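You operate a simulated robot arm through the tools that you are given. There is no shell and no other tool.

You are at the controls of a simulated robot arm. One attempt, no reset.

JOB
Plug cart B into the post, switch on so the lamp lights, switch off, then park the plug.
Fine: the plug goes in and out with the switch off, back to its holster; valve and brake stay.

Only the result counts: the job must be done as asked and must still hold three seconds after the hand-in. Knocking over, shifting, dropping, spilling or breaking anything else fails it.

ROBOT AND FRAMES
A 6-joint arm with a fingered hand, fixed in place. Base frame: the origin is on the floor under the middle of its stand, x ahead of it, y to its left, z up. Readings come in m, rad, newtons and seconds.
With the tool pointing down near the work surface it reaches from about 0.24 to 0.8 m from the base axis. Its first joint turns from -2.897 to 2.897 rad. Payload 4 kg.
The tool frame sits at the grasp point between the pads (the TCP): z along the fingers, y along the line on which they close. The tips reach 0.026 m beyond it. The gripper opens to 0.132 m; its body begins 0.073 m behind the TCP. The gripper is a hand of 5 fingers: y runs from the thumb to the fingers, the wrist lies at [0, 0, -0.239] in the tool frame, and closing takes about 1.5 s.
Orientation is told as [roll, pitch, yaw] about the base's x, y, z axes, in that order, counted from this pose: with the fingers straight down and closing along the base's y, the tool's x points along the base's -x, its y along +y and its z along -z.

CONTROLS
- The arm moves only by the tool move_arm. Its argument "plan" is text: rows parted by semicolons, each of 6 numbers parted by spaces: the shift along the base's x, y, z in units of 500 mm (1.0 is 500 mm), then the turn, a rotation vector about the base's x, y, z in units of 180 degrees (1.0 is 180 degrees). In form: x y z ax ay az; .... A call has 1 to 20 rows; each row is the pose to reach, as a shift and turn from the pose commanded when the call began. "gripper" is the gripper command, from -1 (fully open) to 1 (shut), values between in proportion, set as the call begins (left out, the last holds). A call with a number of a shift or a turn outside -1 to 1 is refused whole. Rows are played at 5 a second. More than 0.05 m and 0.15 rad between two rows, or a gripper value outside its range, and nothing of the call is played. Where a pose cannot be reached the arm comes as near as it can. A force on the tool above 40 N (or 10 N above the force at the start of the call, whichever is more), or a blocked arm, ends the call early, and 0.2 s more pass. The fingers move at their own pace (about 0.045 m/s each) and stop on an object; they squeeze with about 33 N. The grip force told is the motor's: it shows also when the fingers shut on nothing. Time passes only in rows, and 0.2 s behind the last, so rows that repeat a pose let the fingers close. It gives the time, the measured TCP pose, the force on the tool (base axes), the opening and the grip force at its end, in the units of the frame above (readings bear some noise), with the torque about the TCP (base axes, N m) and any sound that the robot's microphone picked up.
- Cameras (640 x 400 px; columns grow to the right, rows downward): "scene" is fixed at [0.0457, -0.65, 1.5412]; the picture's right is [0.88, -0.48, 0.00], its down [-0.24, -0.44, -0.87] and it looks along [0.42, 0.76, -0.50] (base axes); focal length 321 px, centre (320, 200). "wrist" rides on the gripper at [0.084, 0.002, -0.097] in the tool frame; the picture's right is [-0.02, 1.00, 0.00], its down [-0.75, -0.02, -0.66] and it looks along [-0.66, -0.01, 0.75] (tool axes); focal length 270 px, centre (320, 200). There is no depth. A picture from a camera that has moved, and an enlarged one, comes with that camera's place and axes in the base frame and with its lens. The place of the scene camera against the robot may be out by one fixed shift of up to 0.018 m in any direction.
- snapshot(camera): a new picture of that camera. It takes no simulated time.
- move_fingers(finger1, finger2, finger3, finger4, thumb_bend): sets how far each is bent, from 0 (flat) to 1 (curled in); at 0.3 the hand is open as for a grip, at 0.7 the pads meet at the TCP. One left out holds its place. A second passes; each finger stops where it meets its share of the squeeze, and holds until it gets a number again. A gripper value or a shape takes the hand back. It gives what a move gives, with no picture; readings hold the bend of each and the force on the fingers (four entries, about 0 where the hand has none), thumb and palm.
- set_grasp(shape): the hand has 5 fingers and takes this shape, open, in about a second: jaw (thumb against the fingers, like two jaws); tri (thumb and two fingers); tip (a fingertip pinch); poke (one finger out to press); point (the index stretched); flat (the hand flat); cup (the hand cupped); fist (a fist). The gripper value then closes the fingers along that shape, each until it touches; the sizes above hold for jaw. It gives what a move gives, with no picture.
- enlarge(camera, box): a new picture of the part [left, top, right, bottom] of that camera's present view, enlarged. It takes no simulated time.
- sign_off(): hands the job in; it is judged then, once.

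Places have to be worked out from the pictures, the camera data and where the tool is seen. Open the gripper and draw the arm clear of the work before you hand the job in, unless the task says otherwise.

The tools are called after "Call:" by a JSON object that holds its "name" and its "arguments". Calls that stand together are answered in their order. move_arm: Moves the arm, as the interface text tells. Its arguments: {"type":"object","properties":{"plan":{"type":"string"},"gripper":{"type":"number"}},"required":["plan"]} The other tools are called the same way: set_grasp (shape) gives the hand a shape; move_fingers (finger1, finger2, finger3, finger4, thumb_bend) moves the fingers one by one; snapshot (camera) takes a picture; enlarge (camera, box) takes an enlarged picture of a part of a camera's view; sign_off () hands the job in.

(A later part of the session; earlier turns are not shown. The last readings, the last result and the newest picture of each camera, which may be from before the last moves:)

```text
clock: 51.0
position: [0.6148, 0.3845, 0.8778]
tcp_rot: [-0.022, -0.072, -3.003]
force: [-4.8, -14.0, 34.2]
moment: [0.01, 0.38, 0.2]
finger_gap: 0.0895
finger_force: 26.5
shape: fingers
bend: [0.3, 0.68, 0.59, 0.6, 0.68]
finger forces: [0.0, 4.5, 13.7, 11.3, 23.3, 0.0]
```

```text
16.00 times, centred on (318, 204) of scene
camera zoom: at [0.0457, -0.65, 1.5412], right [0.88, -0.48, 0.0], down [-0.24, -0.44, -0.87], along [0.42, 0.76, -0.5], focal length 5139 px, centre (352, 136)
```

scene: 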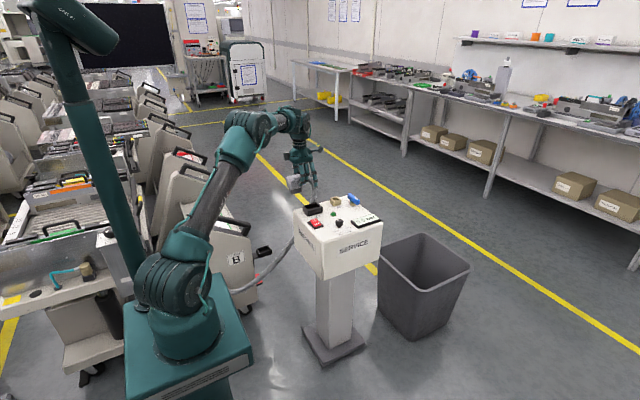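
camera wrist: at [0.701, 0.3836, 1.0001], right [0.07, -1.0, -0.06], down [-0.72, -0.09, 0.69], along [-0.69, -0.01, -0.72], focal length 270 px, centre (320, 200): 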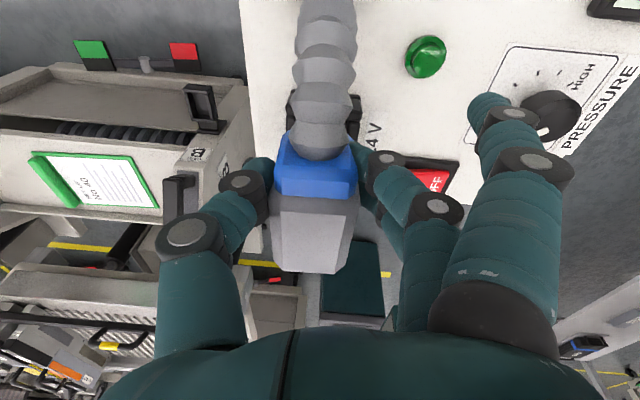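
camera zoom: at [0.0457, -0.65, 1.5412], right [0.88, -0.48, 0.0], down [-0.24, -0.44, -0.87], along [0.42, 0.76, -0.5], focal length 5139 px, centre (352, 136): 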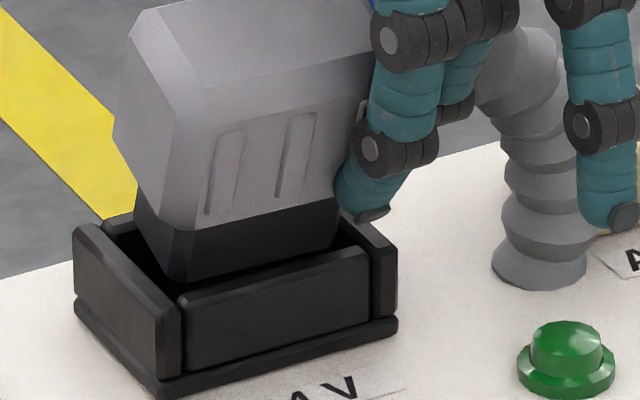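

Contact again pushes toward −y (14 N), so the insert is still about 4 mm too far toward +y, and it tipped in the grip. I'll lift 15 mm and look at its pose.

Call:
{"name": "move_arm", "arguments": {"plan": "0 -0.002 0.01 0 0 0; 0 -0.006 0.02 0 0 0; 0 -0.008 0.034 0 0 0; 0 -0.008 0.034 0 0 0"}}

Call:
{"name": "enlarge", "arguments": {"camera": "scene", "box": [302, 188, 334, 212]}}

Call:
{"name": "enlarge", "arguments": {"camera": "wrist", "box": [250, 130, 400, 300]}}

```text
clock: 52.0
position: [0.6141, 0.3812, 0.8935]
tcp_rot: [-0.023, -0.074, -3.004]
force: [0.0, 0.2, -2.6]
moment: [0.03, -0.06, -0.02]
finger_gap: 0.0931
finger_force: 19.2
shape: fingers
bend: [0.3, 0.69, 0.6, 0.6, 0.64]
finger forces: [0.0, 4.1, 9.7, 8.1, 17.0, 0.0]
```

```text
16.00 times, centred on (318, 200) of scene
camera zoom: at [0.0457, -0.65, 1.5412], right [0.88, -0.48, 0.0], down [-0.24, -0.44, -0.87], along [0.42, 0.76, -0.5], focal length 5139 px, centre (352, 200)
```

zoom: 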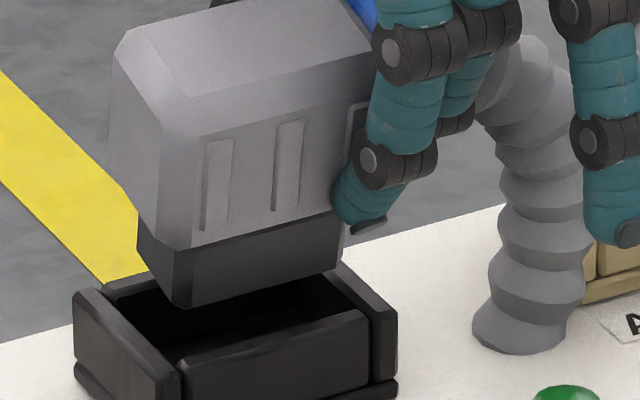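

```text
2.35 times, centred on (325, 215) of wrist
camera zoom: at [0.7056, 0.3905, 0.9836], right [0.12, -0.99, -0.02], down [-0.7, -0.1, 0.71], along [-0.71, -0.07, -0.7], focal length 636 px, centre (308, 165)
```

zoom: 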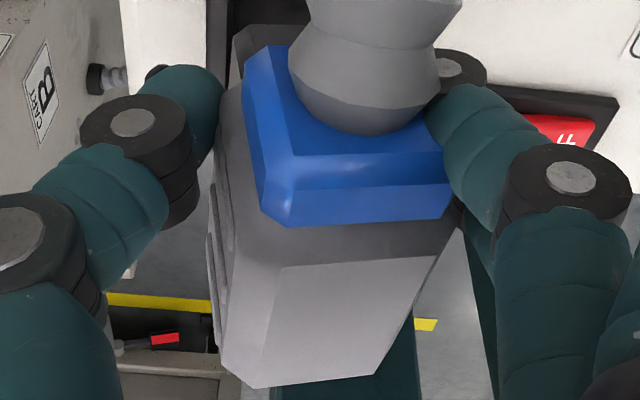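

The plug has rolled in the grip (top leaning toward −y by roughly 10°, −x end slightly down). I'll counter-rotate the hand (−9° about x, +4° about y), shift to compensate, and raise slightly before re-measuring.

Call:
{"name": "move_arm", "arguments": {"plan": "0.003 0.003 0.006 -0.017 0.007 0; 0.006 0.006 0.012 -0.034 0.015 0; 0.01 0.008 0.016 -0.05 0.022 0; 0.01 0.008 0.016 -0.05 0.022 0"}}

Call:
{"name": "enlarge", "arguments": {"camera": "scene", "box": [302, 184, 334, 208]}}

Call:
{"name": "enlarge", "arguments": {"camera": "wrist", "box": [250, 130, 400, 300]}}

Call:
{"name": "snapshot", "arguments": {"camera": "wrist"}}

```text
clock: 53.0
position: [0.6192, 0.3857, 0.9019]
tcp_rot: [0.122, -0.163, -3.021]
force: [0.1, 0.0, -2.3]
moment: [0.01, -0.08, -0.01]
finger_gap: 0.0928
finger_force: 18.9
shape: fingers
bend: [0.3, 0.69, 0.6, 0.6, 0.64]
finger forces: [0.0, 3.9, 9.7, 8.1, 17.2, 0.0]
out of reach, approached as far as the arm can: row 3
```

```text
16.00 times, centred on (318, 196) of scene
camera zoom: at [0.0457, -0.65, 1.5412], right [0.88, -0.48, 0.0], down [-0.24, -0.44, -0.87], along [0.42, 0.76, -0.5], focal length 5139 px, centre (352, 264)
```

zoom: 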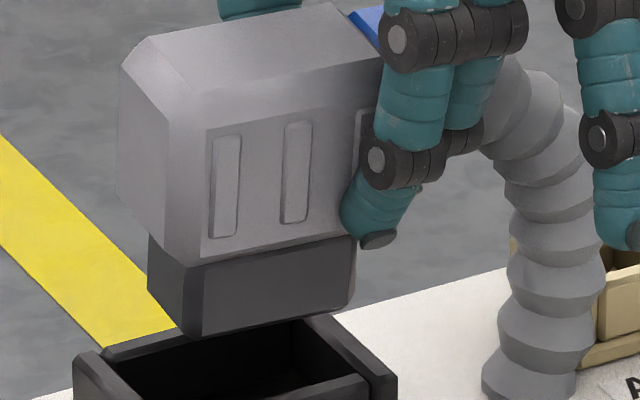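

```text
2.35 times, centred on (325, 215) of wrist
camera zoom: at [0.7159, 0.4074, 0.9828], right [0.12, -0.98, 0.12], down [-0.64, 0.02, 0.76], along [-0.76, -0.17, -0.63], focal length 636 px, centre (308, 165)
```

zoom: 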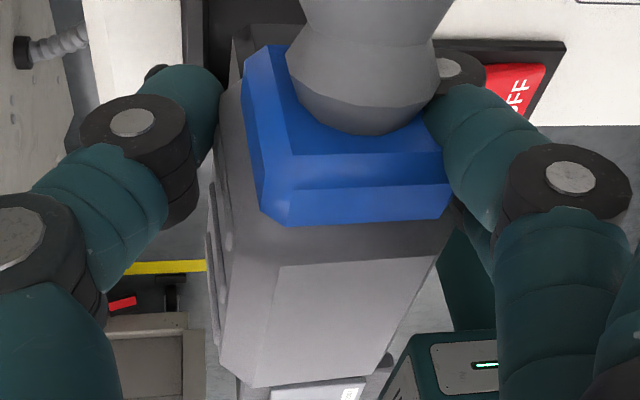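

```text
taken
camera wrist: at [0.7159, 0.4074, 0.9828], right [0.12, -0.98, 0.12], down [-0.64, 0.02, 0.76], along [-0.76, -0.17, -0.63], focal length 270 px, centre (320, 200)
```

wrist: 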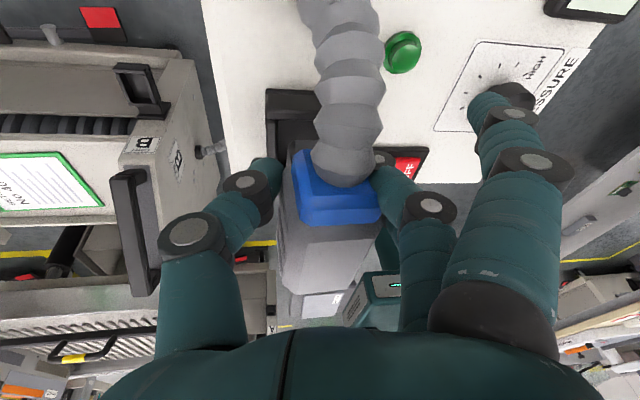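

The plug is now almost upright; the edge slopes suggest undoing about 3.6° of pitch and adding 2° of roll. I'll apply that with an x shift of −8 mm and y −2.5 mm, holding height, then check again.

Call:
{"name": "move_arm", "arguments": {"plan": "-0.008 -0.002 0 -0.005 -0.01 0; -0.016 -0.005 0 -0.011 -0.02 0; -0.016 -0.005 -0.01 -0.011 -0.02 0; -0.016 -0.005 -0.01 -0.011 -0.02 0"}}

Call:
{"name": "enlarge", "arguments": {"camera": "scene", "box": [302, 184, 334, 208]}}

Call:
{"name": "enlarge", "arguments": {"camera": "scene", "box": [302, 196, 334, 220]}}

```text
clock: 54.0
position: [0.6125, 0.3836, 0.8955]
tcp_rot: [0.164, -0.102, -3.028]
force: [0.0, 0.4, -2.6]
moment: [0.02, -0.09, 0.03]
finger_gap: 0.0929
finger_force: 19.6
shape: fingers
bend: [0.3, 0.69, 0.6, 0.6, 0.64]
finger forces: [0.0, 3.8, 9.7, 7.9, 17.2, 0.0]
```

```text
16.00 times, centred on (318, 196) of scene
camera zoom: at [0.0457, -0.65, 1.5412], right [0.88, -0.48, 0.0], down [-0.24, -0.44, -0.87], along [0.42, 0.76, -0.5], focal length 5139 px, centre (352, 264)
```

zoom: 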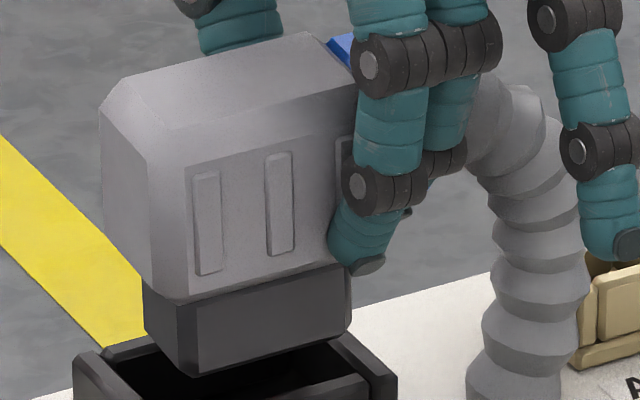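

```text
16.00 times, centred on (318, 208) of scene
camera zoom: at [0.0457, -0.65, 1.5412], right [0.88, -0.48, 0.0], down [-0.24, -0.44, -0.87], along [0.42, 0.76, -0.5], focal length 5139 px, centre (352, 72)
```

zoom: 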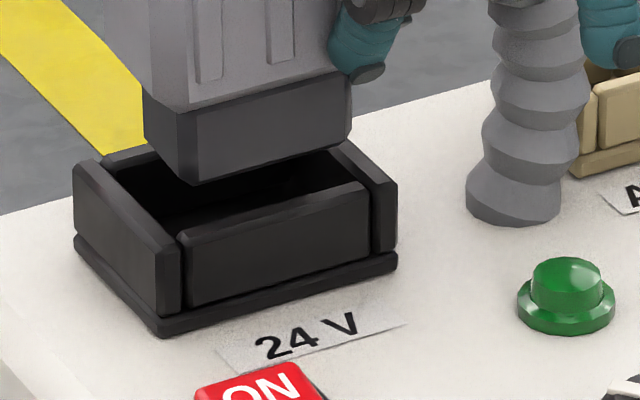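

The insert is now aligned within about 1.5° and roughly centred. I'll shift 2 mm more toward −y and lower 8 mm to just above the rim for a final check.

Call:
{"name": "move_arm", "arguments": {"plan": "0 -0.004 -0.005 0 0 0; 0 -0.004 -0.01 0 0 0; 0 -0.004 -0.016 0 0 0; 0 -0.004 -0.016 0 0 0"}}

Call:
{"name": "enlarge", "arguments": {"camera": "scene", "box": [304, 196, 328, 214]}}

```text
clock: 55.0
position: [0.6123, 0.3794, 0.8878]
tcp_rot: [0.167, -0.102, -3.026]
force: [0.8, -0.4, -4.1]
moment: [0.03, -0.05, -0.01]
finger_gap: 0.0929
finger_force: 19.2
shape: fingers
bend: [0.3, 0.69, 0.6, 0.6, 0.64]
finger forces: [0.1, 3.8, 9.7, 8.1, 17.2, 0.1]
```

```text
16.00 times, centred on (316, 205) of scene
camera zoom: at [0.0457, -0.65, 1.5412], right [0.88, -0.48, 0.0], down [-0.24, -0.44, -0.87], along [0.42, 0.76, -0.5], focal length 5139 px, centre (384, 120)
```

zoom: 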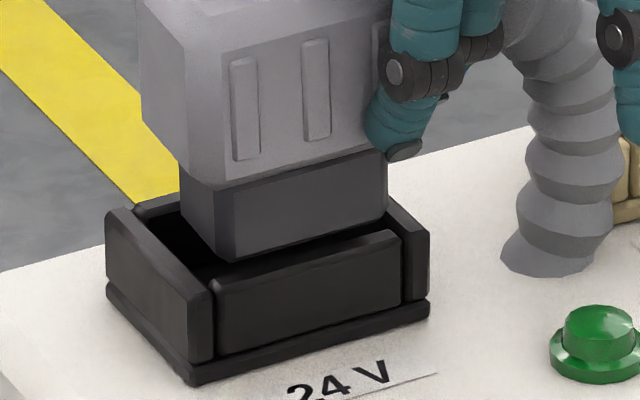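

The insert's corner is now about 5 mm inside the −x wall and 1–2 mm inside the −y wall, just above the rim. I'll lower in 2 mm steps, watching the force.

Call:
{"name": "move_arm", "arguments": {"plan": "0 0 -0.004 0 0 0; 0 0 -0.008 0 0 0; 0 0 -0.012 0 0 0; 0 0 -0.016 0 0 0; 0 0 -0.016 0 0 0"}}

Call:
{"name": "enlarge", "arguments": {"camera": "scene", "box": [304, 196, 328, 214]}}

```text
clock: 56.2
position: [0.613, 0.3816, 0.8805]
tcp_rot: [0.166, -0.102, -3.025]
force: [4.7, 4.4, 19.2]
moment: [-0.02, 0.14, -0.01]
finger_gap: 0.0942
finger_force: 20.0
shape: fingers
bend: [0.3, 0.7, 0.63, 0.65, 0.64]
finger forces: [0.0, 2.1, 9.5, 7.4, 20.5, 0.0]
```

```text
16.00 times, centred on (316, 205) of scene
camera zoom: at [0.0457, -0.65, 1.5412], right [0.88, -0.48, 0.0], down [-0.24, -0.44, -0.87], along [0.42, 0.76, -0.5], focal length 5139 px, centre (384, 120)
```

zoom: 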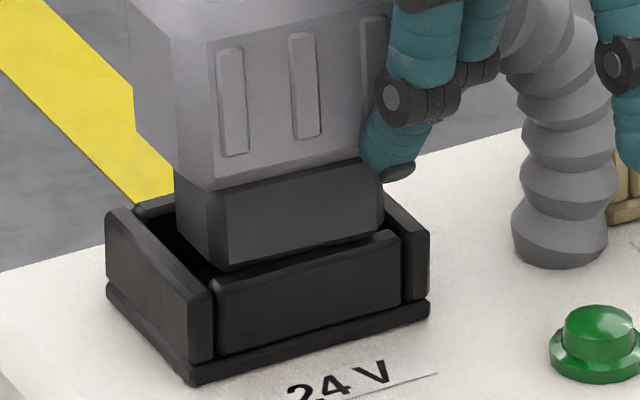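

Now the −y wall pushes back (+4.4 N in y, 19 N up), so the true centre lies about 2 mm toward +y. I'll lift 3 mm, shift +1.75 mm in y and +1 mm in x, and lower again.

Call:
{"name": "move_arm", "arguments": {"plan": "0.001 0.002 0.006 0 0 0; 0.002 0.0035 0.008 0 0 0; 0.002 0.0035 0.004 0 0 0; 0.002 0.0035 0 0 0 0; 0.002 0.0035 -0.004 0 0 0; 0.002 0.0035 -0.004 0 0 0"}}

Call:
{"name": "enlarge", "arguments": {"camera": "scene", "box": [304, 196, 328, 214]}}

```text
clock: 57.6
position: [0.6134, 0.383, 0.8786]
tcp_rot: [0.165, -0.102, -3.024]
force: [1.1, -1.0, 19.8]
moment: [-0.34, 0.31, 0.08]
finger_gap: 0.0938
finger_force: 20.5
shape: fingers
bend: [0.3, 0.7, 0.62, 0.64, 0.64]
finger forces: [0.1, 1.4, 11.4, 9.0, 17.5, 0.0]
```

```text
16.00 times, centred on (316, 205) of scene
camera zoom: at [0.0457, -0.65, 1.5412], right [0.88, -0.48, 0.0], down [-0.24, -0.44, -0.87], along [0.42, 0.76, -0.5], focal length 5139 px, centre (384, 120)
```

zoom: 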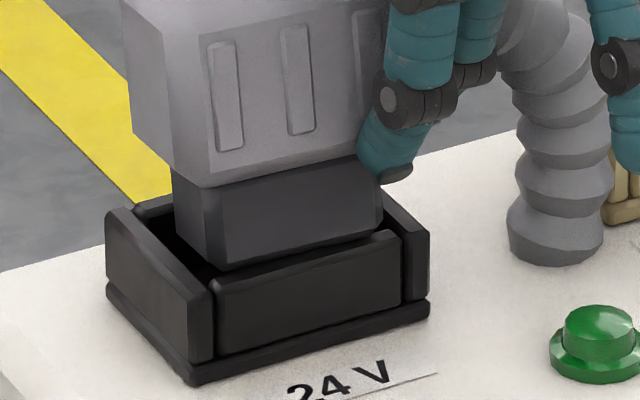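

The torque shows the contact is on the −y wall's inner edge (y≈0.367), touching the insert's chamfer, so about 1.5–2 mm more +y is needed. I'll ease up 2 mm, shift +2 mm in y, and press down again.

Call:
{"name": "move_arm", "arguments": {"plan": "0.001 0.002 0.005 0 0 0; 0.001 0.004 0.005 0 0 0; 0.001 0.004 0 0 0 0; 0.001 0.004 -0.004 0 0 0; 0.001 0.004 -0.008 0 0 0; 0.001 0.004 -0.008 0 0 0"}}

Call:
{"name": "enlarge", "arguments": {"camera": "scene", "box": [304, 196, 328, 214]}}

```text
clock: 59.0
position: [0.6127, 0.3837, 0.8757]
tcp_rot: [0.166, -0.102, -3.024]
force: [4.1, 4.8, 23.9]
moment: [-0.24, 0.27, 0.07]
finger_gap: 0.0944
finger_force: 20.8
shape: fingers
bend: [0.3, 0.7, 0.63, 0.66, 0.64]
finger forces: [0.1, 1.0, 12.2, 8.4, 20.4, 0.0]
```

```text
16.00 times, centred on (316, 205) of scene
camera zoom: at [0.0457, -0.65, 1.5412], right [0.88, -0.48, 0.0], down [-0.24, -0.44, -0.87], along [0.42, 0.76, -0.5], focal length 5139 px, centre (384, 120)
```

zoom: 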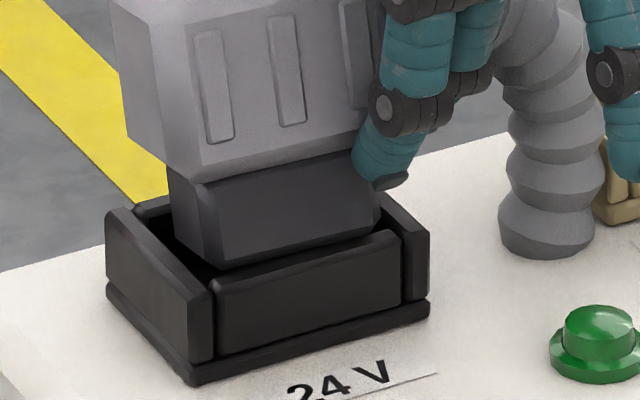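

The contact is still on the −y side and the plug is rolling under load. I'll lift clear by 14 mm and re-measure its roll before the next try.

Call:
{"name": "move_arm", "arguments": {"plan": "0 0.001 0.01 0 0 0; 0 0.002 0.02 0 0 0; 0 0.002 0.03 0 0 0; 0 0.002 0.03 0 0 0"}}

Call:
{"name": "enlarge", "arguments": {"camera": "scene", "box": [302, 194, 334, 218]}}

Call:
{"name": "enlarge", "arguments": {"camera": "scene", "box": [302, 182, 334, 206]}}

Call:
{"name": "enlarge", "arguments": {"camera": "wrist", "box": [250, 130, 400, 300]}}

```text
clock: 60.0
position: [0.6119, 0.3867, 0.8881]
tcp_rot: [0.166, -0.106, -3.027]
force: [0.4, -0.2, -2.2]
moment: [-0.02, -0.09, -0.01]
finger_gap: 0.0941
finger_force: 16.8
shape: fingers
bend: [0.3, 0.7, 0.61, 0.63, 0.64]
finger forces: [0.2, 0.6, 9.5, 6.3, 16.4, 0.1]
```

```text
16.00 times, centred on (318, 206) of scene
camera zoom: at [0.0457, -0.65, 1.5412], right [0.88, -0.48, 0.0], down [-0.24, -0.44, -0.87], along [0.42, 0.76, -0.5], focal length 5139 px, centre (352, 104)
```

zoom: 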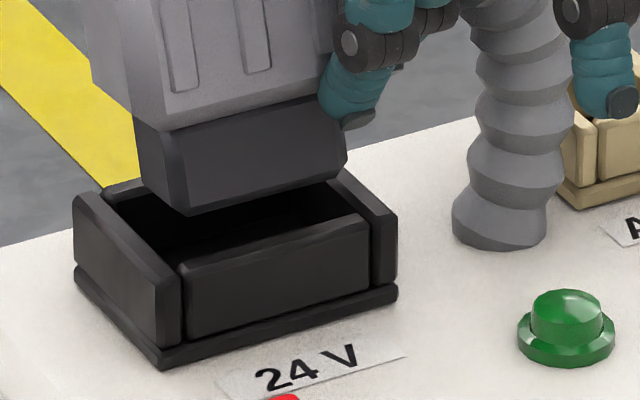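

```text
16.00 times, centred on (318, 194) of scene
camera zoom: at [0.0457, -0.65, 1.5412], right [0.88, -0.48, 0.0], down [-0.24, -0.44, -0.87], along [0.42, 0.76, -0.5], focal length 5139 px, centre (352, 296)
```

zoom: 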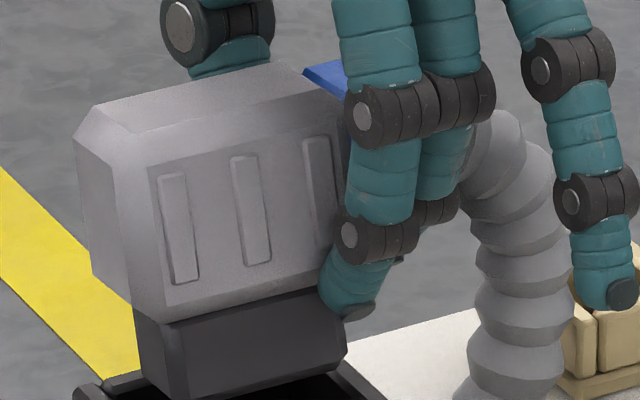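

```text
2.35 times, centred on (325, 215) of wrist
camera zoom: at [0.7047, 0.4115, 0.9754], right [0.11, -0.98, 0.17], down [-0.69, 0.04, 0.72], along [-0.71, -0.2, -0.67], focal length 636 px, centre (308, 165)
```

zoom: 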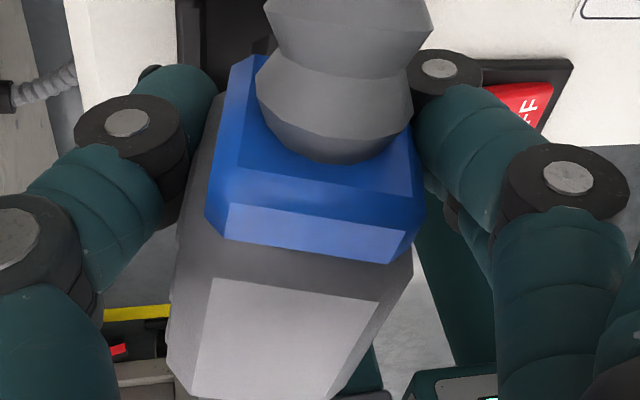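

The plug now stands yawed about −6° and rolled about 11° (−y side up) relative to the socket. I'll correct both with the hand, which also brings the hand near upright. I'll re-centre it and rise 5 mm, then check.

Call:
{"name": "move_arm", "arguments": {"plan": "0 -0.002 0.006 0.015 0 0.008; 0.001 -0.004 0.01 0.03 0 0.016; 0.002 -0.006 0.01 0.046 0 0.025; 0.002 -0.007 0.01 0.061 0 0.033; 0.002 -0.007 0.01 0.061 0 0.033"}}

Call:
{"name": "enlarge", "arguments": {"camera": "scene", "box": [302, 194, 334, 218]}}

Call:
{"name": "enlarge", "arguments": {"camera": "scene", "box": [302, 180, 334, 204]}}

Call:
{"name": "enlarge", "arguments": {"camera": "wrist", "box": [240, 150, 400, 320]}}

```text
clock: 61.2
position: [0.6147, 0.3809, 0.8938]
tcp_rot: [-0.023, -0.07, -2.905]
force: [0.3, -0.1, -2.7]
moment: [0.01, -0.1, -0.02]
finger_gap: 0.0941
finger_force: 16.2
shape: fingers
bend: [0.3, 0.7, 0.61, 0.63, 0.64]
finger forces: [0.0, 0.6, 9.6, 6.4, 16.0, 0.0]
```

```text
16.00 times, centred on (318, 206) of scene
camera zoom: at [0.0457, -0.65, 1.5412], right [0.88, -0.48, 0.0], down [-0.24, -0.44, -0.87], along [0.42, 0.76, -0.5], focal length 5139 px, centre (352, 104)
```

zoom: 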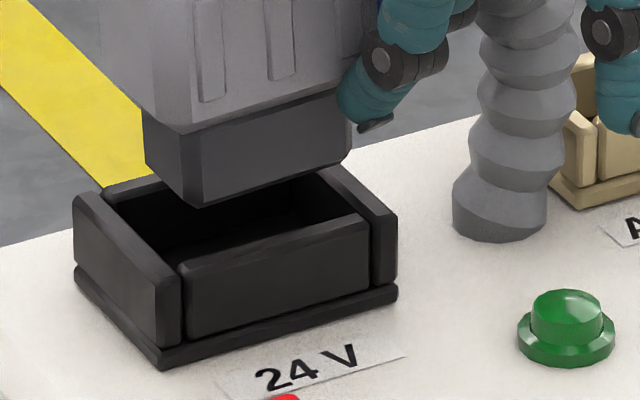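

```text
16.00 times, centred on (318, 192) of scene
camera zoom: at [0.0457, -0.65, 1.5412], right [0.88, -0.48, 0.0], down [-0.24, -0.44, -0.87], along [0.42, 0.76, -0.5], focal length 5139 px, centre (352, 328)
```

zoom: 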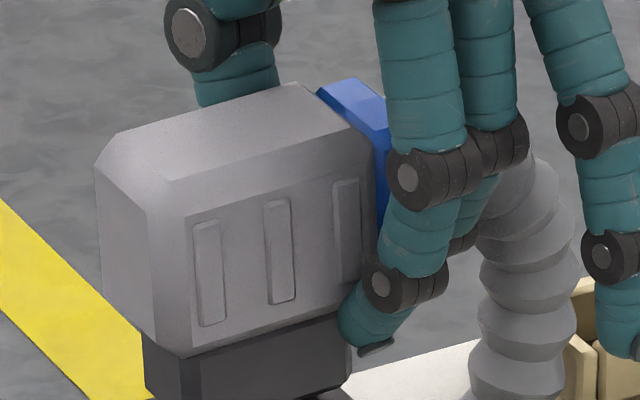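

```text
2.35 times, centred on (320, 235) of wrist
camera zoom: at [0.7034, 0.3983, 0.9846], right [0.21, -0.98, -0.02], down [-0.69, -0.17, 0.71], along [-0.7, -0.14, -0.7], focal length 636 px, centre (320, 118)
```

zoom: 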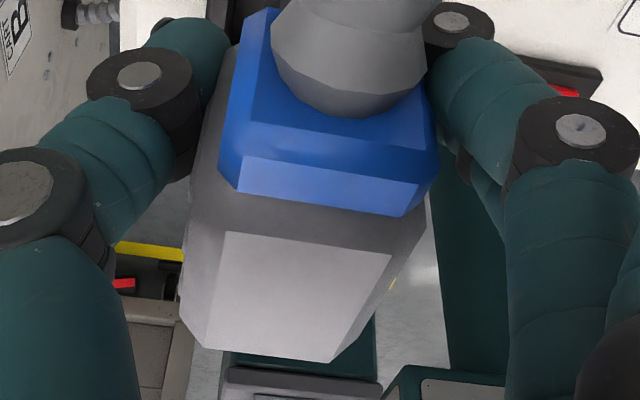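

The two cameras now agree: the insert's underside is about 8 mm toward −y of the socket's centre, with small residual roll (2.5°) and yaw (2.5°). I'll correct these and shift +5.5 mm in y, then lower 8 mm.

Call:
{"name": "move_arm", "arguments": {"plan": "0 0.005 0 0.006 0 -0.005; 0 0.011 0 0.012 0 -0.011; 0 0.011 -0.008 0.012 0 -0.011; 0 0.011 -0.014 0.012 0 -0.011; 0 0.011 -0.014 0.012 0 -0.011"}}

Call:
{"name": "enlarge", "arguments": {"camera": "scene", "box": [302, 194, 334, 218]}}

Call:
{"name": "enlarge", "arguments": {"camera": "wrist", "box": [240, 150, 400, 320]}}

```text
clock: 62.4
position: [0.6135, 0.3872, 0.8861]
tcp_rot: [-0.062, -0.06, -2.936]
force: [-0.2, 0.4, -2.8]
moment: [0.01, -0.06, -0.01]
finger_gap: 0.0942
finger_force: 16.5
shape: fingers
bend: [0.3, 0.7, 0.61, 0.63, 0.64]
finger forces: [0.0, 0.5, 9.7, 6.4, 16.0, 0.0]
```

```text
16.00 times, centred on (318, 206) of scene
camera zoom: at [0.0457, -0.65, 1.5412], right [0.88, -0.48, 0.0], down [-0.24, -0.44, -0.87], along [0.42, 0.76, -0.5], focal length 5139 px, centre (352, 104)
```

zoom: 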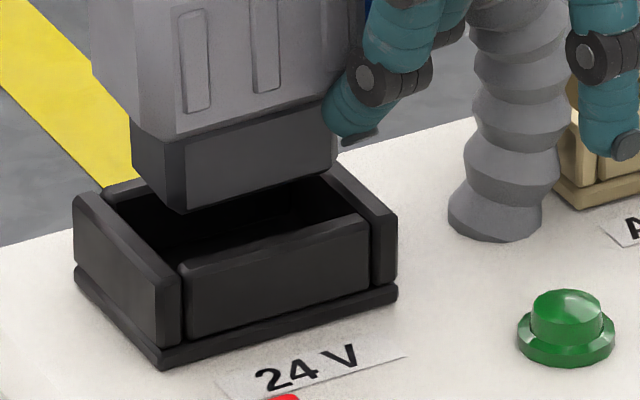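

```text
2.35 times, centred on (320, 235) of wrist
camera zoom: at [0.7044, 0.3981, 0.9785], right [0.18, -0.98, -0.06], down [-0.69, -0.17, 0.7], along [-0.7, -0.08, -0.71], focal length 636 px, centre (320, 118)
```

zoom: 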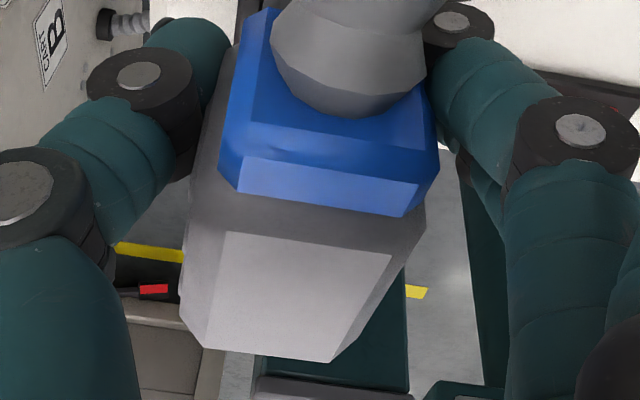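

Both cameras now put the underside within about 1.5 mm of the socket's centre and nearly level, about 11 mm above the rim. I'll lower 9 mm and check the gaps.

Call:
{"name": "move_arm", "arguments": {"plan": "0 -0.002 -0.006 0 0 0; 0 -0.002 -0.012 0 0 0; 0 -0.002 -0.018 0 0 0; 0 -0.002 -0.018 0 0 0"}}

Call:
{"name": "enlarge", "arguments": {"camera": "scene", "box": [304, 196, 328, 214]}}

```text
clock: 63.4
position: [0.6155, 0.3851, 0.8776]
tcp_rot: [-0.061, -0.06, -2.937]
force: [2.1, -2.3, 9.4]
moment: [0.07, 0.14, 0.03]
finger_gap: 0.0932
finger_force: 18.2
shape: fingers
bend: [0.3, 0.7, 0.6, 0.63, 0.65]
finger forces: [0.0, 0.8, 10.4, 8.4, 17.4, 0.0]
```

```text
16.00 times, centred on (316, 205) of scene
camera zoom: at [0.0457, -0.65, 1.5412], right [0.88, -0.48, 0.0], down [-0.24, -0.44, -0.87], along [0.42, 0.76, -0.5], focal length 5139 px, centre (384, 120)
```

zoom: 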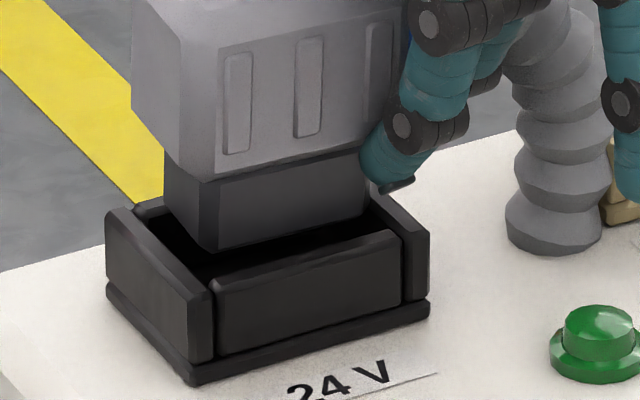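

Contact on the +y wall again (torque puts it at y≈0.40), and at this known height the scene view shows the insert about 6–7 mm too far +y. Comparing all contacts, the right spot is about 6 mm toward −y. I'll lift 3 mm, shift −6 mm and look.

Call:
{"name": "move_arm", "arguments": {"plan": "0 -0.002 0.006 0 0 0; 0 -0.007 0.008 0 0 0; 0 -0.012 0.008 0 0 0; 0 -0.012 0.008 0 0 0"}}

Call:
{"name": "enlarge", "arguments": {"camera": "scene", "box": [304, 196, 328, 214]}}

```text
clock: 64.4
position: [0.6161, 0.3796, 0.8811]
tcp_rot: [-0.059, -0.061, -2.938]
force: [0.7, 0.2, -2.5]
moment: [-0.01, -0.09, -0.04]
finger_gap: 0.0938
finger_force: 17.2
shape: fingers
bend: [0.3, 0.7, 0.6, 0.63, 0.65]
finger forces: [0.0, 0.7, 9.9, 6.6, 16.5, 0.1]
```

```text
16.00 times, centred on (316, 205) of scene
camera zoom: at [0.0457, -0.65, 1.5412], right [0.88, -0.48, 0.0], down [-0.24, -0.44, -0.87], along [0.42, 0.76, -0.5], focal length 5139 px, centre (384, 120)
```

zoom: 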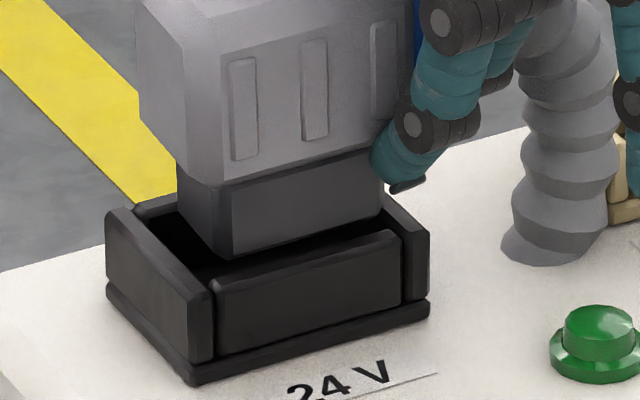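

The insert is about 2–3 mm above the rim and nearly centred. I'll shift +1 mm in y and lower 6 mm slowly.

Call:
{"name": "move_arm", "arguments": {"plan": "-0.002 0.002 -0.003 0 0 0; -0.002 0.002 -0.006 0 0 0; -0.002 0.002 -0.009 0 0 0; -0.002 0.002 -0.012 0 0 0; -0.002 0.002 -0.012 0 0 0"}}

Call:
{"name": "enlarge", "arguments": {"camera": "scene", "box": [304, 196, 328, 214]}}

```text
clock: 65.6
position: [0.6143, 0.3818, 0.8749]
tcp_rot: [-0.059, -0.062, -2.936]
force: [-0.6, 0.1, -2.5]
moment: [0.0, -0.05, 0.02]
finger_gap: 0.0935
finger_force: 17.3
shape: fingers
bend: [0.3, 0.7, 0.6, 0.63, 0.65]
finger forces: [0.1, 0.7, 9.9, 6.5, 16.6, 0.0]
```

```text
16.00 times, centred on (316, 205) of scene
camera zoom: at [0.0457, -0.65, 1.5412], right [0.88, -0.48, 0.0], down [-0.24, -0.44, -0.87], along [0.42, 0.76, -0.5], focal length 5139 px, centre (384, 120)
```

zoom: 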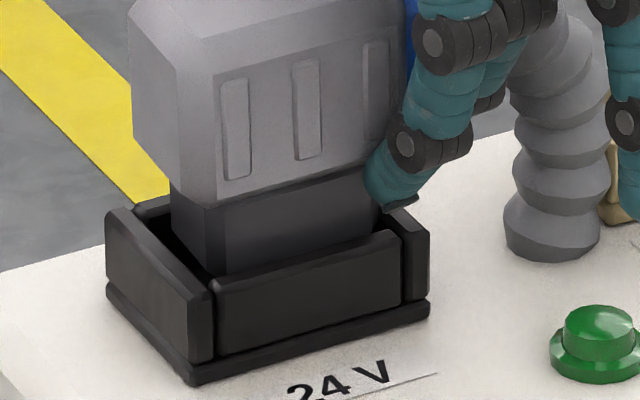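

No contact force, and the insert's lower edge is now disappearing behind the socket's wall: it is entering. I continue down 10 mm in small steps.

Call:
{"name": "move_arm", "arguments": {"plan": "0 0 -0.004 0 0 0; 0 0 -0.008 0 0 0; 0 0 -0.012 0 0 0; 0 0 -0.016 0 0 0; 0 0 -0.02 0 0 0; 0 0 -0.02 0 0 0"}}

Call:
{"name": "enlarge", "arguments": {"camera": "scene", "box": [304, 196, 328, 214]}}

```text
clock: 67.0
position: [0.612, 0.3816, 0.8657]
tcp_rot: [-0.061, -0.061, -2.936]
force: [-0.3, -0.2, -2.0]
moment: [-0.03, -0.05, 0.03]
finger_gap: 0.0933
finger_force: 17.1
shape: fingers
bend: [0.3, 0.7, 0.6, 0.63, 0.65]
finger forces: [0.1, 0.6, 9.9, 6.5, 16.5, 0.0]
```

```text
16.00 times, centred on (316, 205) of scene
camera zoom: at [0.0457, -0.65, 1.5412], right [0.88, -0.48, 0.0], down [-0.24, -0.44, -0.87], along [0.42, 0.76, -0.5], focal length 5139 px, centre (384, 120)
```

zoom: 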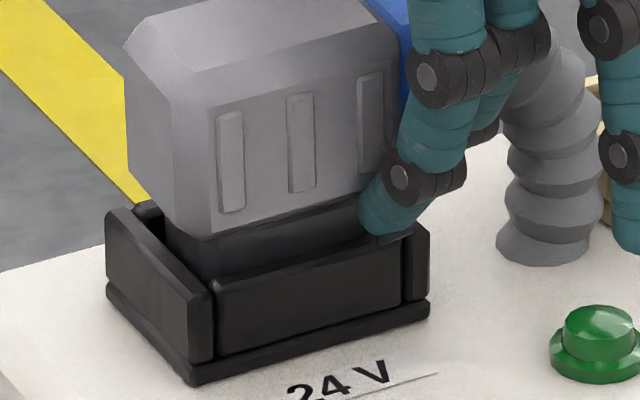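

The insert slides in freely, with about 14 mm left. The fingertip is nearing the socket's wall, so I'll go another 5 mm and check.

Call:
{"name": "move_arm", "arguments": {"plan": "0 0 -0.004 0 0 0; 0 0 -0.008 0 0 0; 0 0 -0.011 0 0 0; 0 0 -0.011 0 0 0"}}

Call:
{"name": "enlarge", "arguments": {"camera": "scene", "box": [304, 192, 328, 210]}}

Call:
{"name": "snapshot", "arguments": {"camera": "wrist"}}

```text
clock: 68.0
position: [0.6138, 0.3812, 0.8604]
tcp_rot: [-0.063, -0.061, -2.938]
force: [1.6, 2.9, -6.1]
moment: [0.06, -0.15, 0.01]
finger_gap: 0.094
finger_force: 16.3
shape: fingers
bend: [0.3, 0.7, 0.6, 0.62, 0.64]
finger forces: [0.0, 0.7, 8.7, 5.7, 17.7, 0.0]
```

```text
16.00 times, centred on (316, 201) of scene
camera zoom: at [0.0457, -0.65, 1.5412], right [0.88, -0.48, 0.0], down [-0.24, -0.44, -0.87], along [0.42, 0.76, -0.5], focal length 5139 px, centre (384, 184)
```

zoom: 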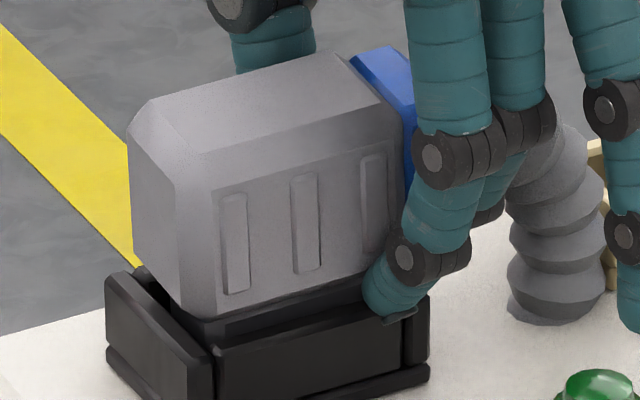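

```text
taken
camera wrist: at [0.7035, 0.3923, 0.9522], right [0.18, -0.98, -0.06], down [-0.69, -0.17, 0.7], along [-0.7, -0.08, -0.71], focal length 270 px, centre (320, 200)
```

wrist: 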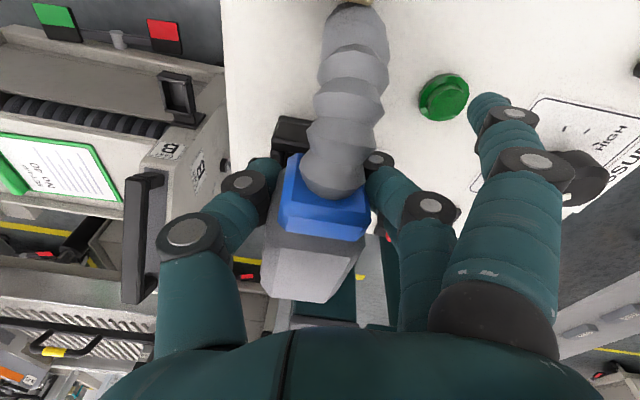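

The plug is nearly seated, and there is a slight pull downward, as if it is being drawn in. I'll continue down a few millimetres more.

Call:
{"name": "move_arm", "arguments": {"plan": "0 0 -0.004 0 0 0; 0 0 -0.008 0 0 0; 0 0 -0.012 0 0 0; 0 0 -0.012 0 0 0"}}

Call:
{"name": "enlarge", "arguments": {"camera": "scene", "box": [304, 192, 328, 210]}}

```text
clock: 69.0
position: [0.6151, 0.381, 0.8567]
tcp_rot: [-0.061, -0.057, -2.937]
force: [0.4, -1.6, 24.7]
moment: [-0.24, 0.33, 0.06]
finger_gap: 0.0948
finger_force: 22.8
shape: fingers
bend: [0.3, 0.7, 0.62, 0.66, 0.64]
finger forces: [0.1, 2.4, 12.0, 9.4, 21.0, 0.1]
```

```text
16.00 times, centred on (316, 201) of scene
camera zoom: at [0.0457, -0.65, 1.5412], right [0.88, -0.48, 0.0], down [-0.24, -0.44, -0.87], along [0.42, 0.76, -0.5], focal length 5139 px, centre (384, 184)
```

zoom: 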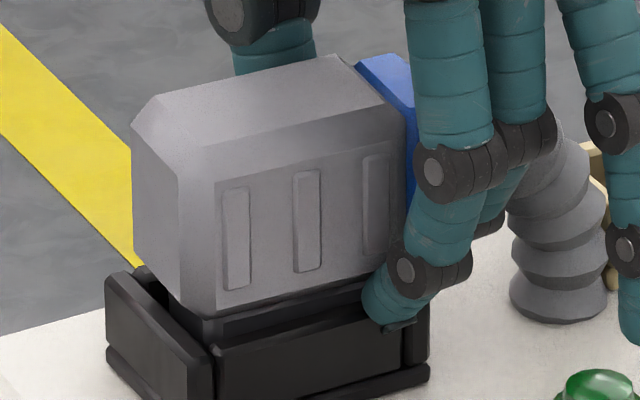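

A finger is now resting on the socket's wall (25 N), with the plug still about 8 mm short of fully seated but well guided. I'll ease up 3 mm to unload and then open the fingers, leaving the plug standing in the socket.

Call:
{"name": "move_arm", "arguments": {"plan": "0 0 0.003 0 0 0; 0 0 0.006 0 0 0; 0 0 0.006 0 0 0"}}

Call:
{"name": "move_fingers", "arguments": {"finger2": 0.45, "finger3": 0.45, "finger4": 0.45, "thumb_bend": 0.45}}

Call:
{"name": "enlarge", "arguments": {"camera": "scene", "box": [300, 186, 332, 210]}}

Call:
{"name": "snapshot", "arguments": {"camera": "wrist"}}

```text
clock: 69.8
position: [0.6125, 0.3799, 0.8554]
tcp_rot: [-0.061, -0.061, -2.936]
force: [5.4, 1.7, 13.8]
moment: [-0.11, 0.16, -0.01]
finger_gap: 0.0949
finger_force: 20.6
shape: fingers
bend: [0.3, 0.7, 0.62, 0.66, 0.64]
finger forces: [0.0, 0.9, 10.8, 8.1, 20.9, 0.0]
```

```text
clock: 70.8
position: [0.6136, 0.3819, 0.8558]
tcp_rot: [-0.061, -0.06, -2.938]
force: [0.2, 0.9, 0.4]
moment: [-0.01, 0.0, 0.0]
finger_gap: 0.1142
finger_force: 0.1
shape: fingers
bend: [0.3, 0.45, 0.45, 0.45, 0.45]
finger forces: [0.1, 0.1, 0.1, 0.1, 0.0, 0.0]
```

```text
16.00 times, centred on (316, 198) of scene
camera zoom: at [0.0457, -0.65, 1.5412], right [0.88, -0.48, 0.0], down [-0.24, -0.44, -0.87], along [0.42, 0.76, -0.5], focal length 5139 px, centre (384, 232)
```

zoom: 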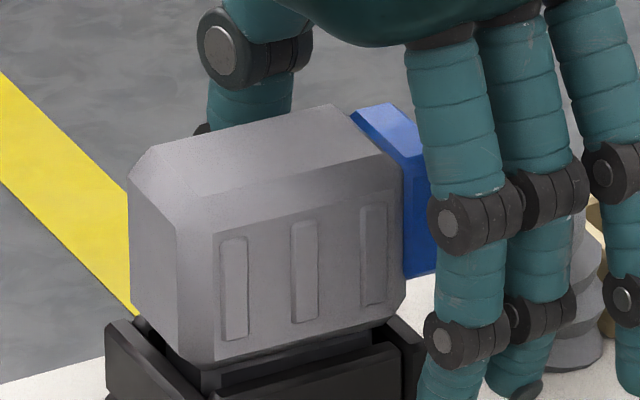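

```text
taken
camera wrist: at [0.7031, 0.3921, 0.9479], right [0.18, -0.98, -0.06], down [-0.69, -0.17, 0.7], along [-0.7, -0.08, -0.71], focal length 270 px, centre (320, 200)
```

wrist: 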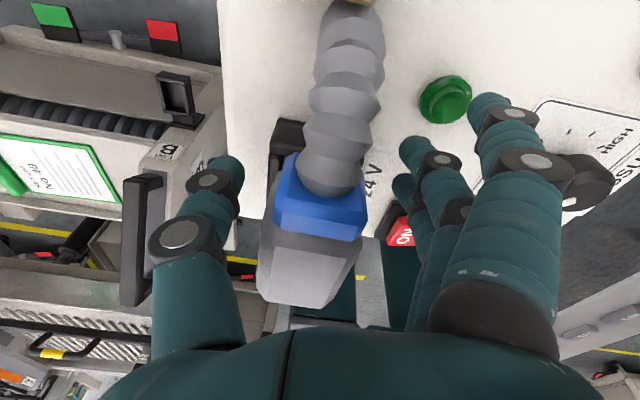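

The plug stands by itself in the socket and the hand is free of it. I'll rise straight up, then inspect the plug, the lamp and the switch.

Call:
{"name": "move_arm", "arguments": {"plan": "0 0 0.04 0 0 0; 0 0 0.1 0 0 0; 0 0 0.16 0 0 0; 0 0 0.22 0 0 0; 0 0 0.26 0 0 0; 0 0 0.26 0 0 0"}}

Call:
{"name": "enlarge", "arguments": {"camera": "scene", "box": [296, 186, 344, 222]}}

Call:
{"name": "snapshot", "arguments": {"camera": "wrist"}}

```text
clock: 72.2
position: [0.6142, 0.3814, 0.9877]
tcp_rot: [-0.061, -0.06, -2.938]
force: [-0.4, 0.5, -0.5]
moment: [0.01, 0.04, 0.02]
finger_gap: 0.1144
finger_force: 0.0
shape: fingers
bend: [0.3, 0.45, 0.45, 0.45, 0.45]
finger forces: [0.0, 0.0, 0.1, 0.1, 0.1, 0.1]
```

```text
11.11 times, centred on (320, 204) of scene
camera zoom: at [0.0457, -0.65, 1.5412], right [0.88, -0.48, 0.0], down [-0.24, -0.44, -0.87], along [0.42, 0.76, -0.5], focal length 3568 px, centre (320, 156)
```

zoom: 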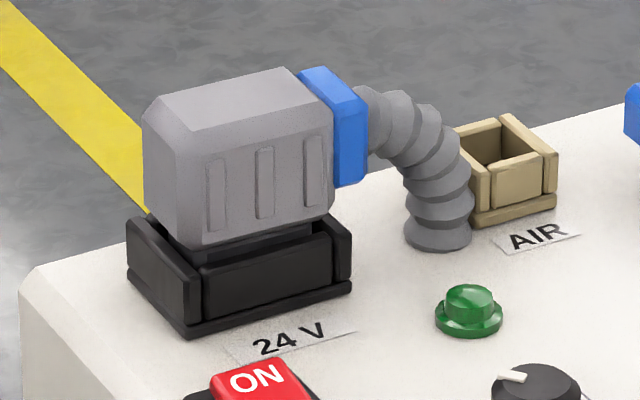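

```text
taken
camera wrist: at [0.7044, 0.3921, 1.0799], right [0.18, -0.98, -0.06], down [-0.69, -0.17, 0.7], along [-0.7, -0.08, -0.71], focal length 270 px, centre (320, 200)
```

wrist: 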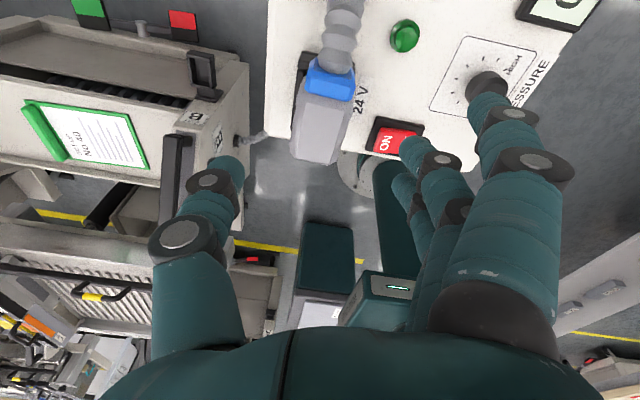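

The plug is upright but about 7–8 mm short of fully seated, and the rocker is still OFF. I'll make a fist up here to press the plug down from above, and look at the hand's lowest part.

Call:
{"name": "set_grasp", "arguments": {"shape": "fist"}}

Call:
{"name": "snapshot", "arguments": {"camera": "wrist"}}

Call:
{"name": "enlarge", "arguments": {"camera": "scene", "box": [280, 130, 360, 220]}}

```text
clock: 73.1
position: [0.6137, 0.3809, 0.9871]
tcp_rot: [-0.061, -0.061, -2.937]
force: [-0.3, -1.1, 0.0]
moment: [0.02, -0.03, -0.01]
finger_gap: 0.0
finger_force: 0.1
shape: fist
bend: [1.0, 0.89, 0.89, 1.0, 0.54]
finger forces: [0.0, 0.0, 0.1, 0.0, 0.1, 0.0]
```

```text
taken
camera wrist: at [0.7043, 0.3922, 1.0796], right [0.18, -0.98, -0.06], down [-0.69, -0.17, 0.7], along [-0.7, -0.08, -0.71], focal length 270 px, centre (320, 200)
```

wrist: 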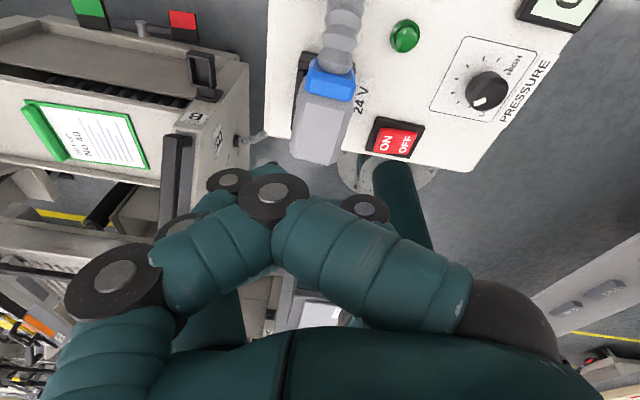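

```text
4.44 times, centred on (320, 175) of scene
camera zoom: at [0.0457, -0.65, 1.5412], right [0.88, -0.48, 0.0], down [-0.24, -0.44, -0.87], along [0.42, 0.76, -0.5], focal length 1427 px, centre (320, 311)
```

zoom: 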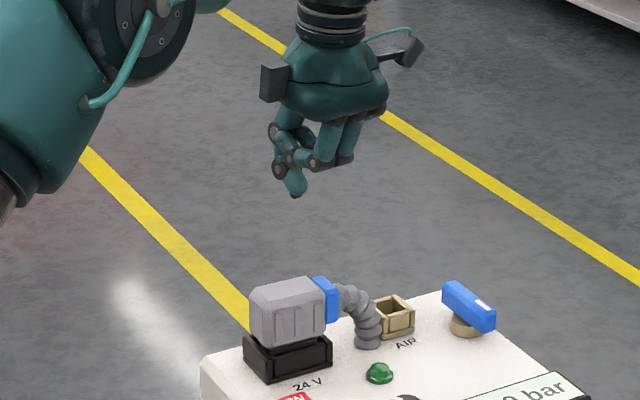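

The thumb tip is the lowest point of the fist, which isn't a good presser. The poke shape (one straight finger) will serve for both the plug and the switch, so I'll take that and locate its tip.

Call:
{"name": "set_grasp", "arguments": {"shape": "poke"}}

Call:
{"name": "snapshot", "arguments": {"camera": "wrist"}}

Call:
{"name": "enlarge", "arguments": {"camera": "scene", "box": [280, 130, 360, 220]}}

```text
clock: 74.0
position: [0.6135, 0.3801, 0.9867]
tcp_rot: [-0.061, -0.063, -2.938]
force: [-0.7, -0.4, -0.7]
moment: [0.02, 0.01, -0.01]
finger_gap: 0.0
finger_force: 0.1
shape: poke
bend: [1.0, 1.0, 1.0, 1.0, 0.47]
finger forces: [0.0, 0.0, 0.1, 0.0, 0.0, 0.0]
```

```text
taken
camera wrist: at [0.7043, 0.3922, 1.0796], right [0.18, -0.98, -0.06], down [-0.69, -0.17, 0.7], along [-0.7, -0.08, -0.71], focal length 270 px, centre (320, 200)
```

wrist: 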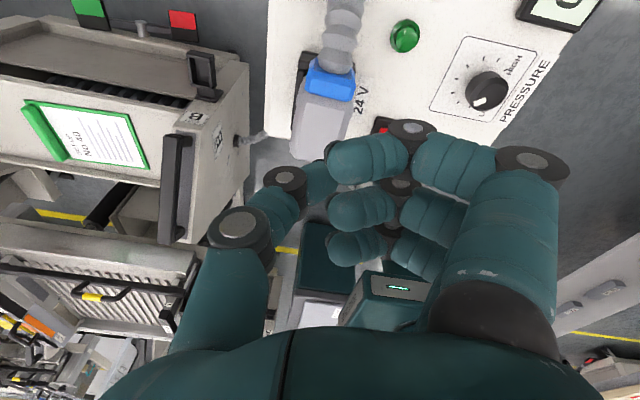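

```text
4.44 times, centred on (320, 175) of scene
camera zoom: at [0.0457, -0.65, 1.5412], right [0.88, -0.48, 0.0], down [-0.24, -0.44, -0.87], along [0.42, 0.76, -0.5], focal length 1427 px, centre (320, 311)
```

zoom: 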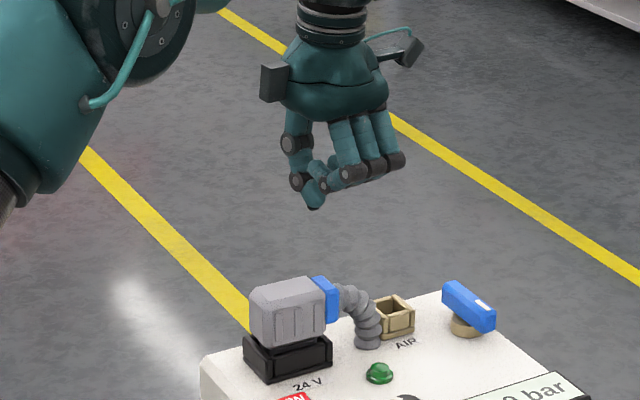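

In poke shape the thumb's tip points down near the tool axis, about 25 mm beyond the TCP, and lower than everything else. I'll straighten the hand and bring the tip above the plug's centre (0.584, 0.385) at a safe height.

Call:
{"name": "move_arm", "arguments": {"plan": "-0.015 0.003 -0.02 -0.004 -0.006 -0.016; -0.03 0.005 -0.05 -0.008 -0.012 -0.032; -0.045 0.008 -0.07 -0.011 -0.018 -0.048; -0.059 0.01 -0.085 -0.015 -0.0236 -0.0648; -0.059 0.01 -0.085 -0.015 -0.0236 -0.0648"}}

Call:
{"name": "snapshot", "arguments": {"camera": "wrist"}}

Call:
{"name": "enlarge", "arguments": {"camera": "scene", "box": [290, 165, 350, 220]}}

```text
clock: 75.2
position: [0.5834, 0.3858, 0.9457]
tcp_rot: [-0.005, 0.007, 3.14]
force: [0.2, -0.2, -0.1]
moment: [-0.01, -0.03, 0.05]
finger_gap: 0.0002
finger_force: 0.1
shape: poke
bend: [1.0, 1.0, 1.0, 1.0, 0.47]
finger forces: [0.0, 0.1, 0.0, 0.1, 0.0, 0.1]
```

```text
taken
camera wrist: at [0.6675, 0.3838, 1.0441], right [-0.02, -1.0, -0.01], down [-0.76, 0.01, 0.65], along [-0.65, 0.02, -0.76], focal length 270 px, centre (320, 200)
```

wrist: 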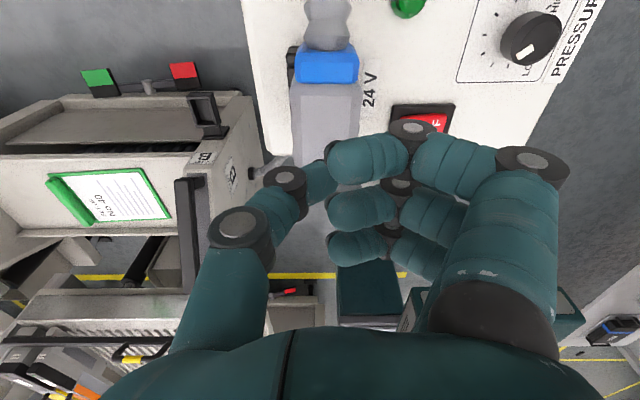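

```text
7.27 times, centred on (320, 192) of scene
camera zoom: at [0.0457, -0.65, 1.5412], right [0.88, -0.48, 0.0], down [-0.24, -0.44, -0.87], along [0.42, 0.76, -0.5], focal length 2336 px, centre (320, 254)
```

zoom: 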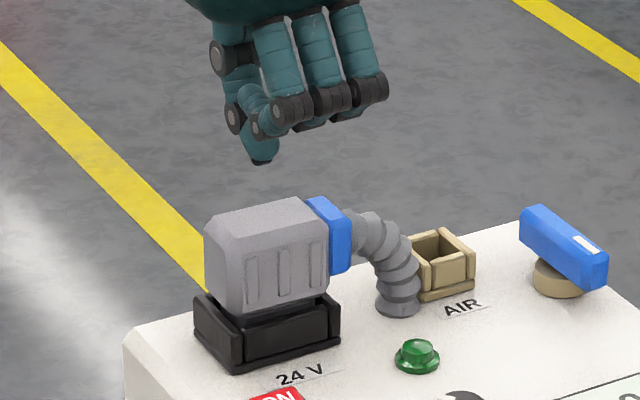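

The tip hangs right above the middle of the plug's top. I'll descend 30 mm, then press in small steps.

Call:
{"name": "move_arm", "arguments": {"plan": "0.004 0.002 -0.03 0 0 0; 0.004 0.002 -0.055 0 0 0; 0.004 0.002 -0.065 0 0 0; 0.004 0.002 -0.073 0 0 0; 0.004 0.002 -0.08 0 0 0; 0.004 0.002 -0.086 0 0 0; 0.004 0.002 -0.092 0 0 0; 0.004 0.002 -0.092 0 0 0"}}

Call:
{"name": "enlarge", "arguments": {"camera": "scene", "box": [296, 180, 344, 216]}}

```text
clock: 76.6
position: [0.5867, 0.3905, 0.9096]
tcp_rot: [-0.015, 0.018, -3.14]
force: [-1.6, -1.9, 14.2]
moment: [-0.2, 0.08, 0.03]
finger_gap: 0.0001
finger_force: 0.0
shape: poke
bend: [1.0, 1.0, 1.0, 1.0, 0.48]
finger forces: [0.1, 0.1, 0.0, 0.0, 14.4, 0.1]
stopped in row 6: the force on the tool passed its limit at 43 N (the readings are from after the stop); the commanded pose is now the measured one
```

```text
11.11 times, centred on (320, 198) of scene
camera zoom: at [0.0457, -0.65, 1.5412], right [0.88, -0.48, 0.0], down [-0.24, -0.44, -0.87], along [0.42, 0.76, -0.5], focal length 3568 px, centre (320, 222)
```

zoom: 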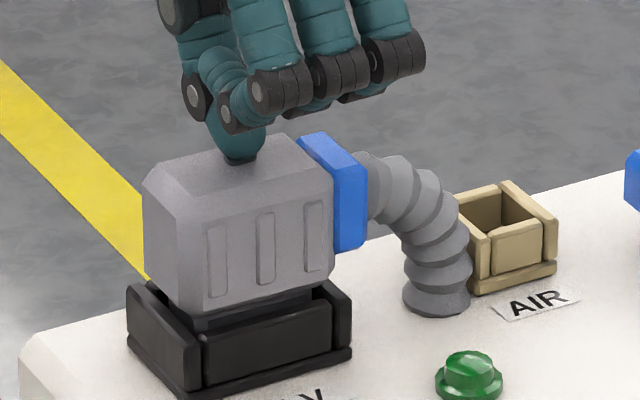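

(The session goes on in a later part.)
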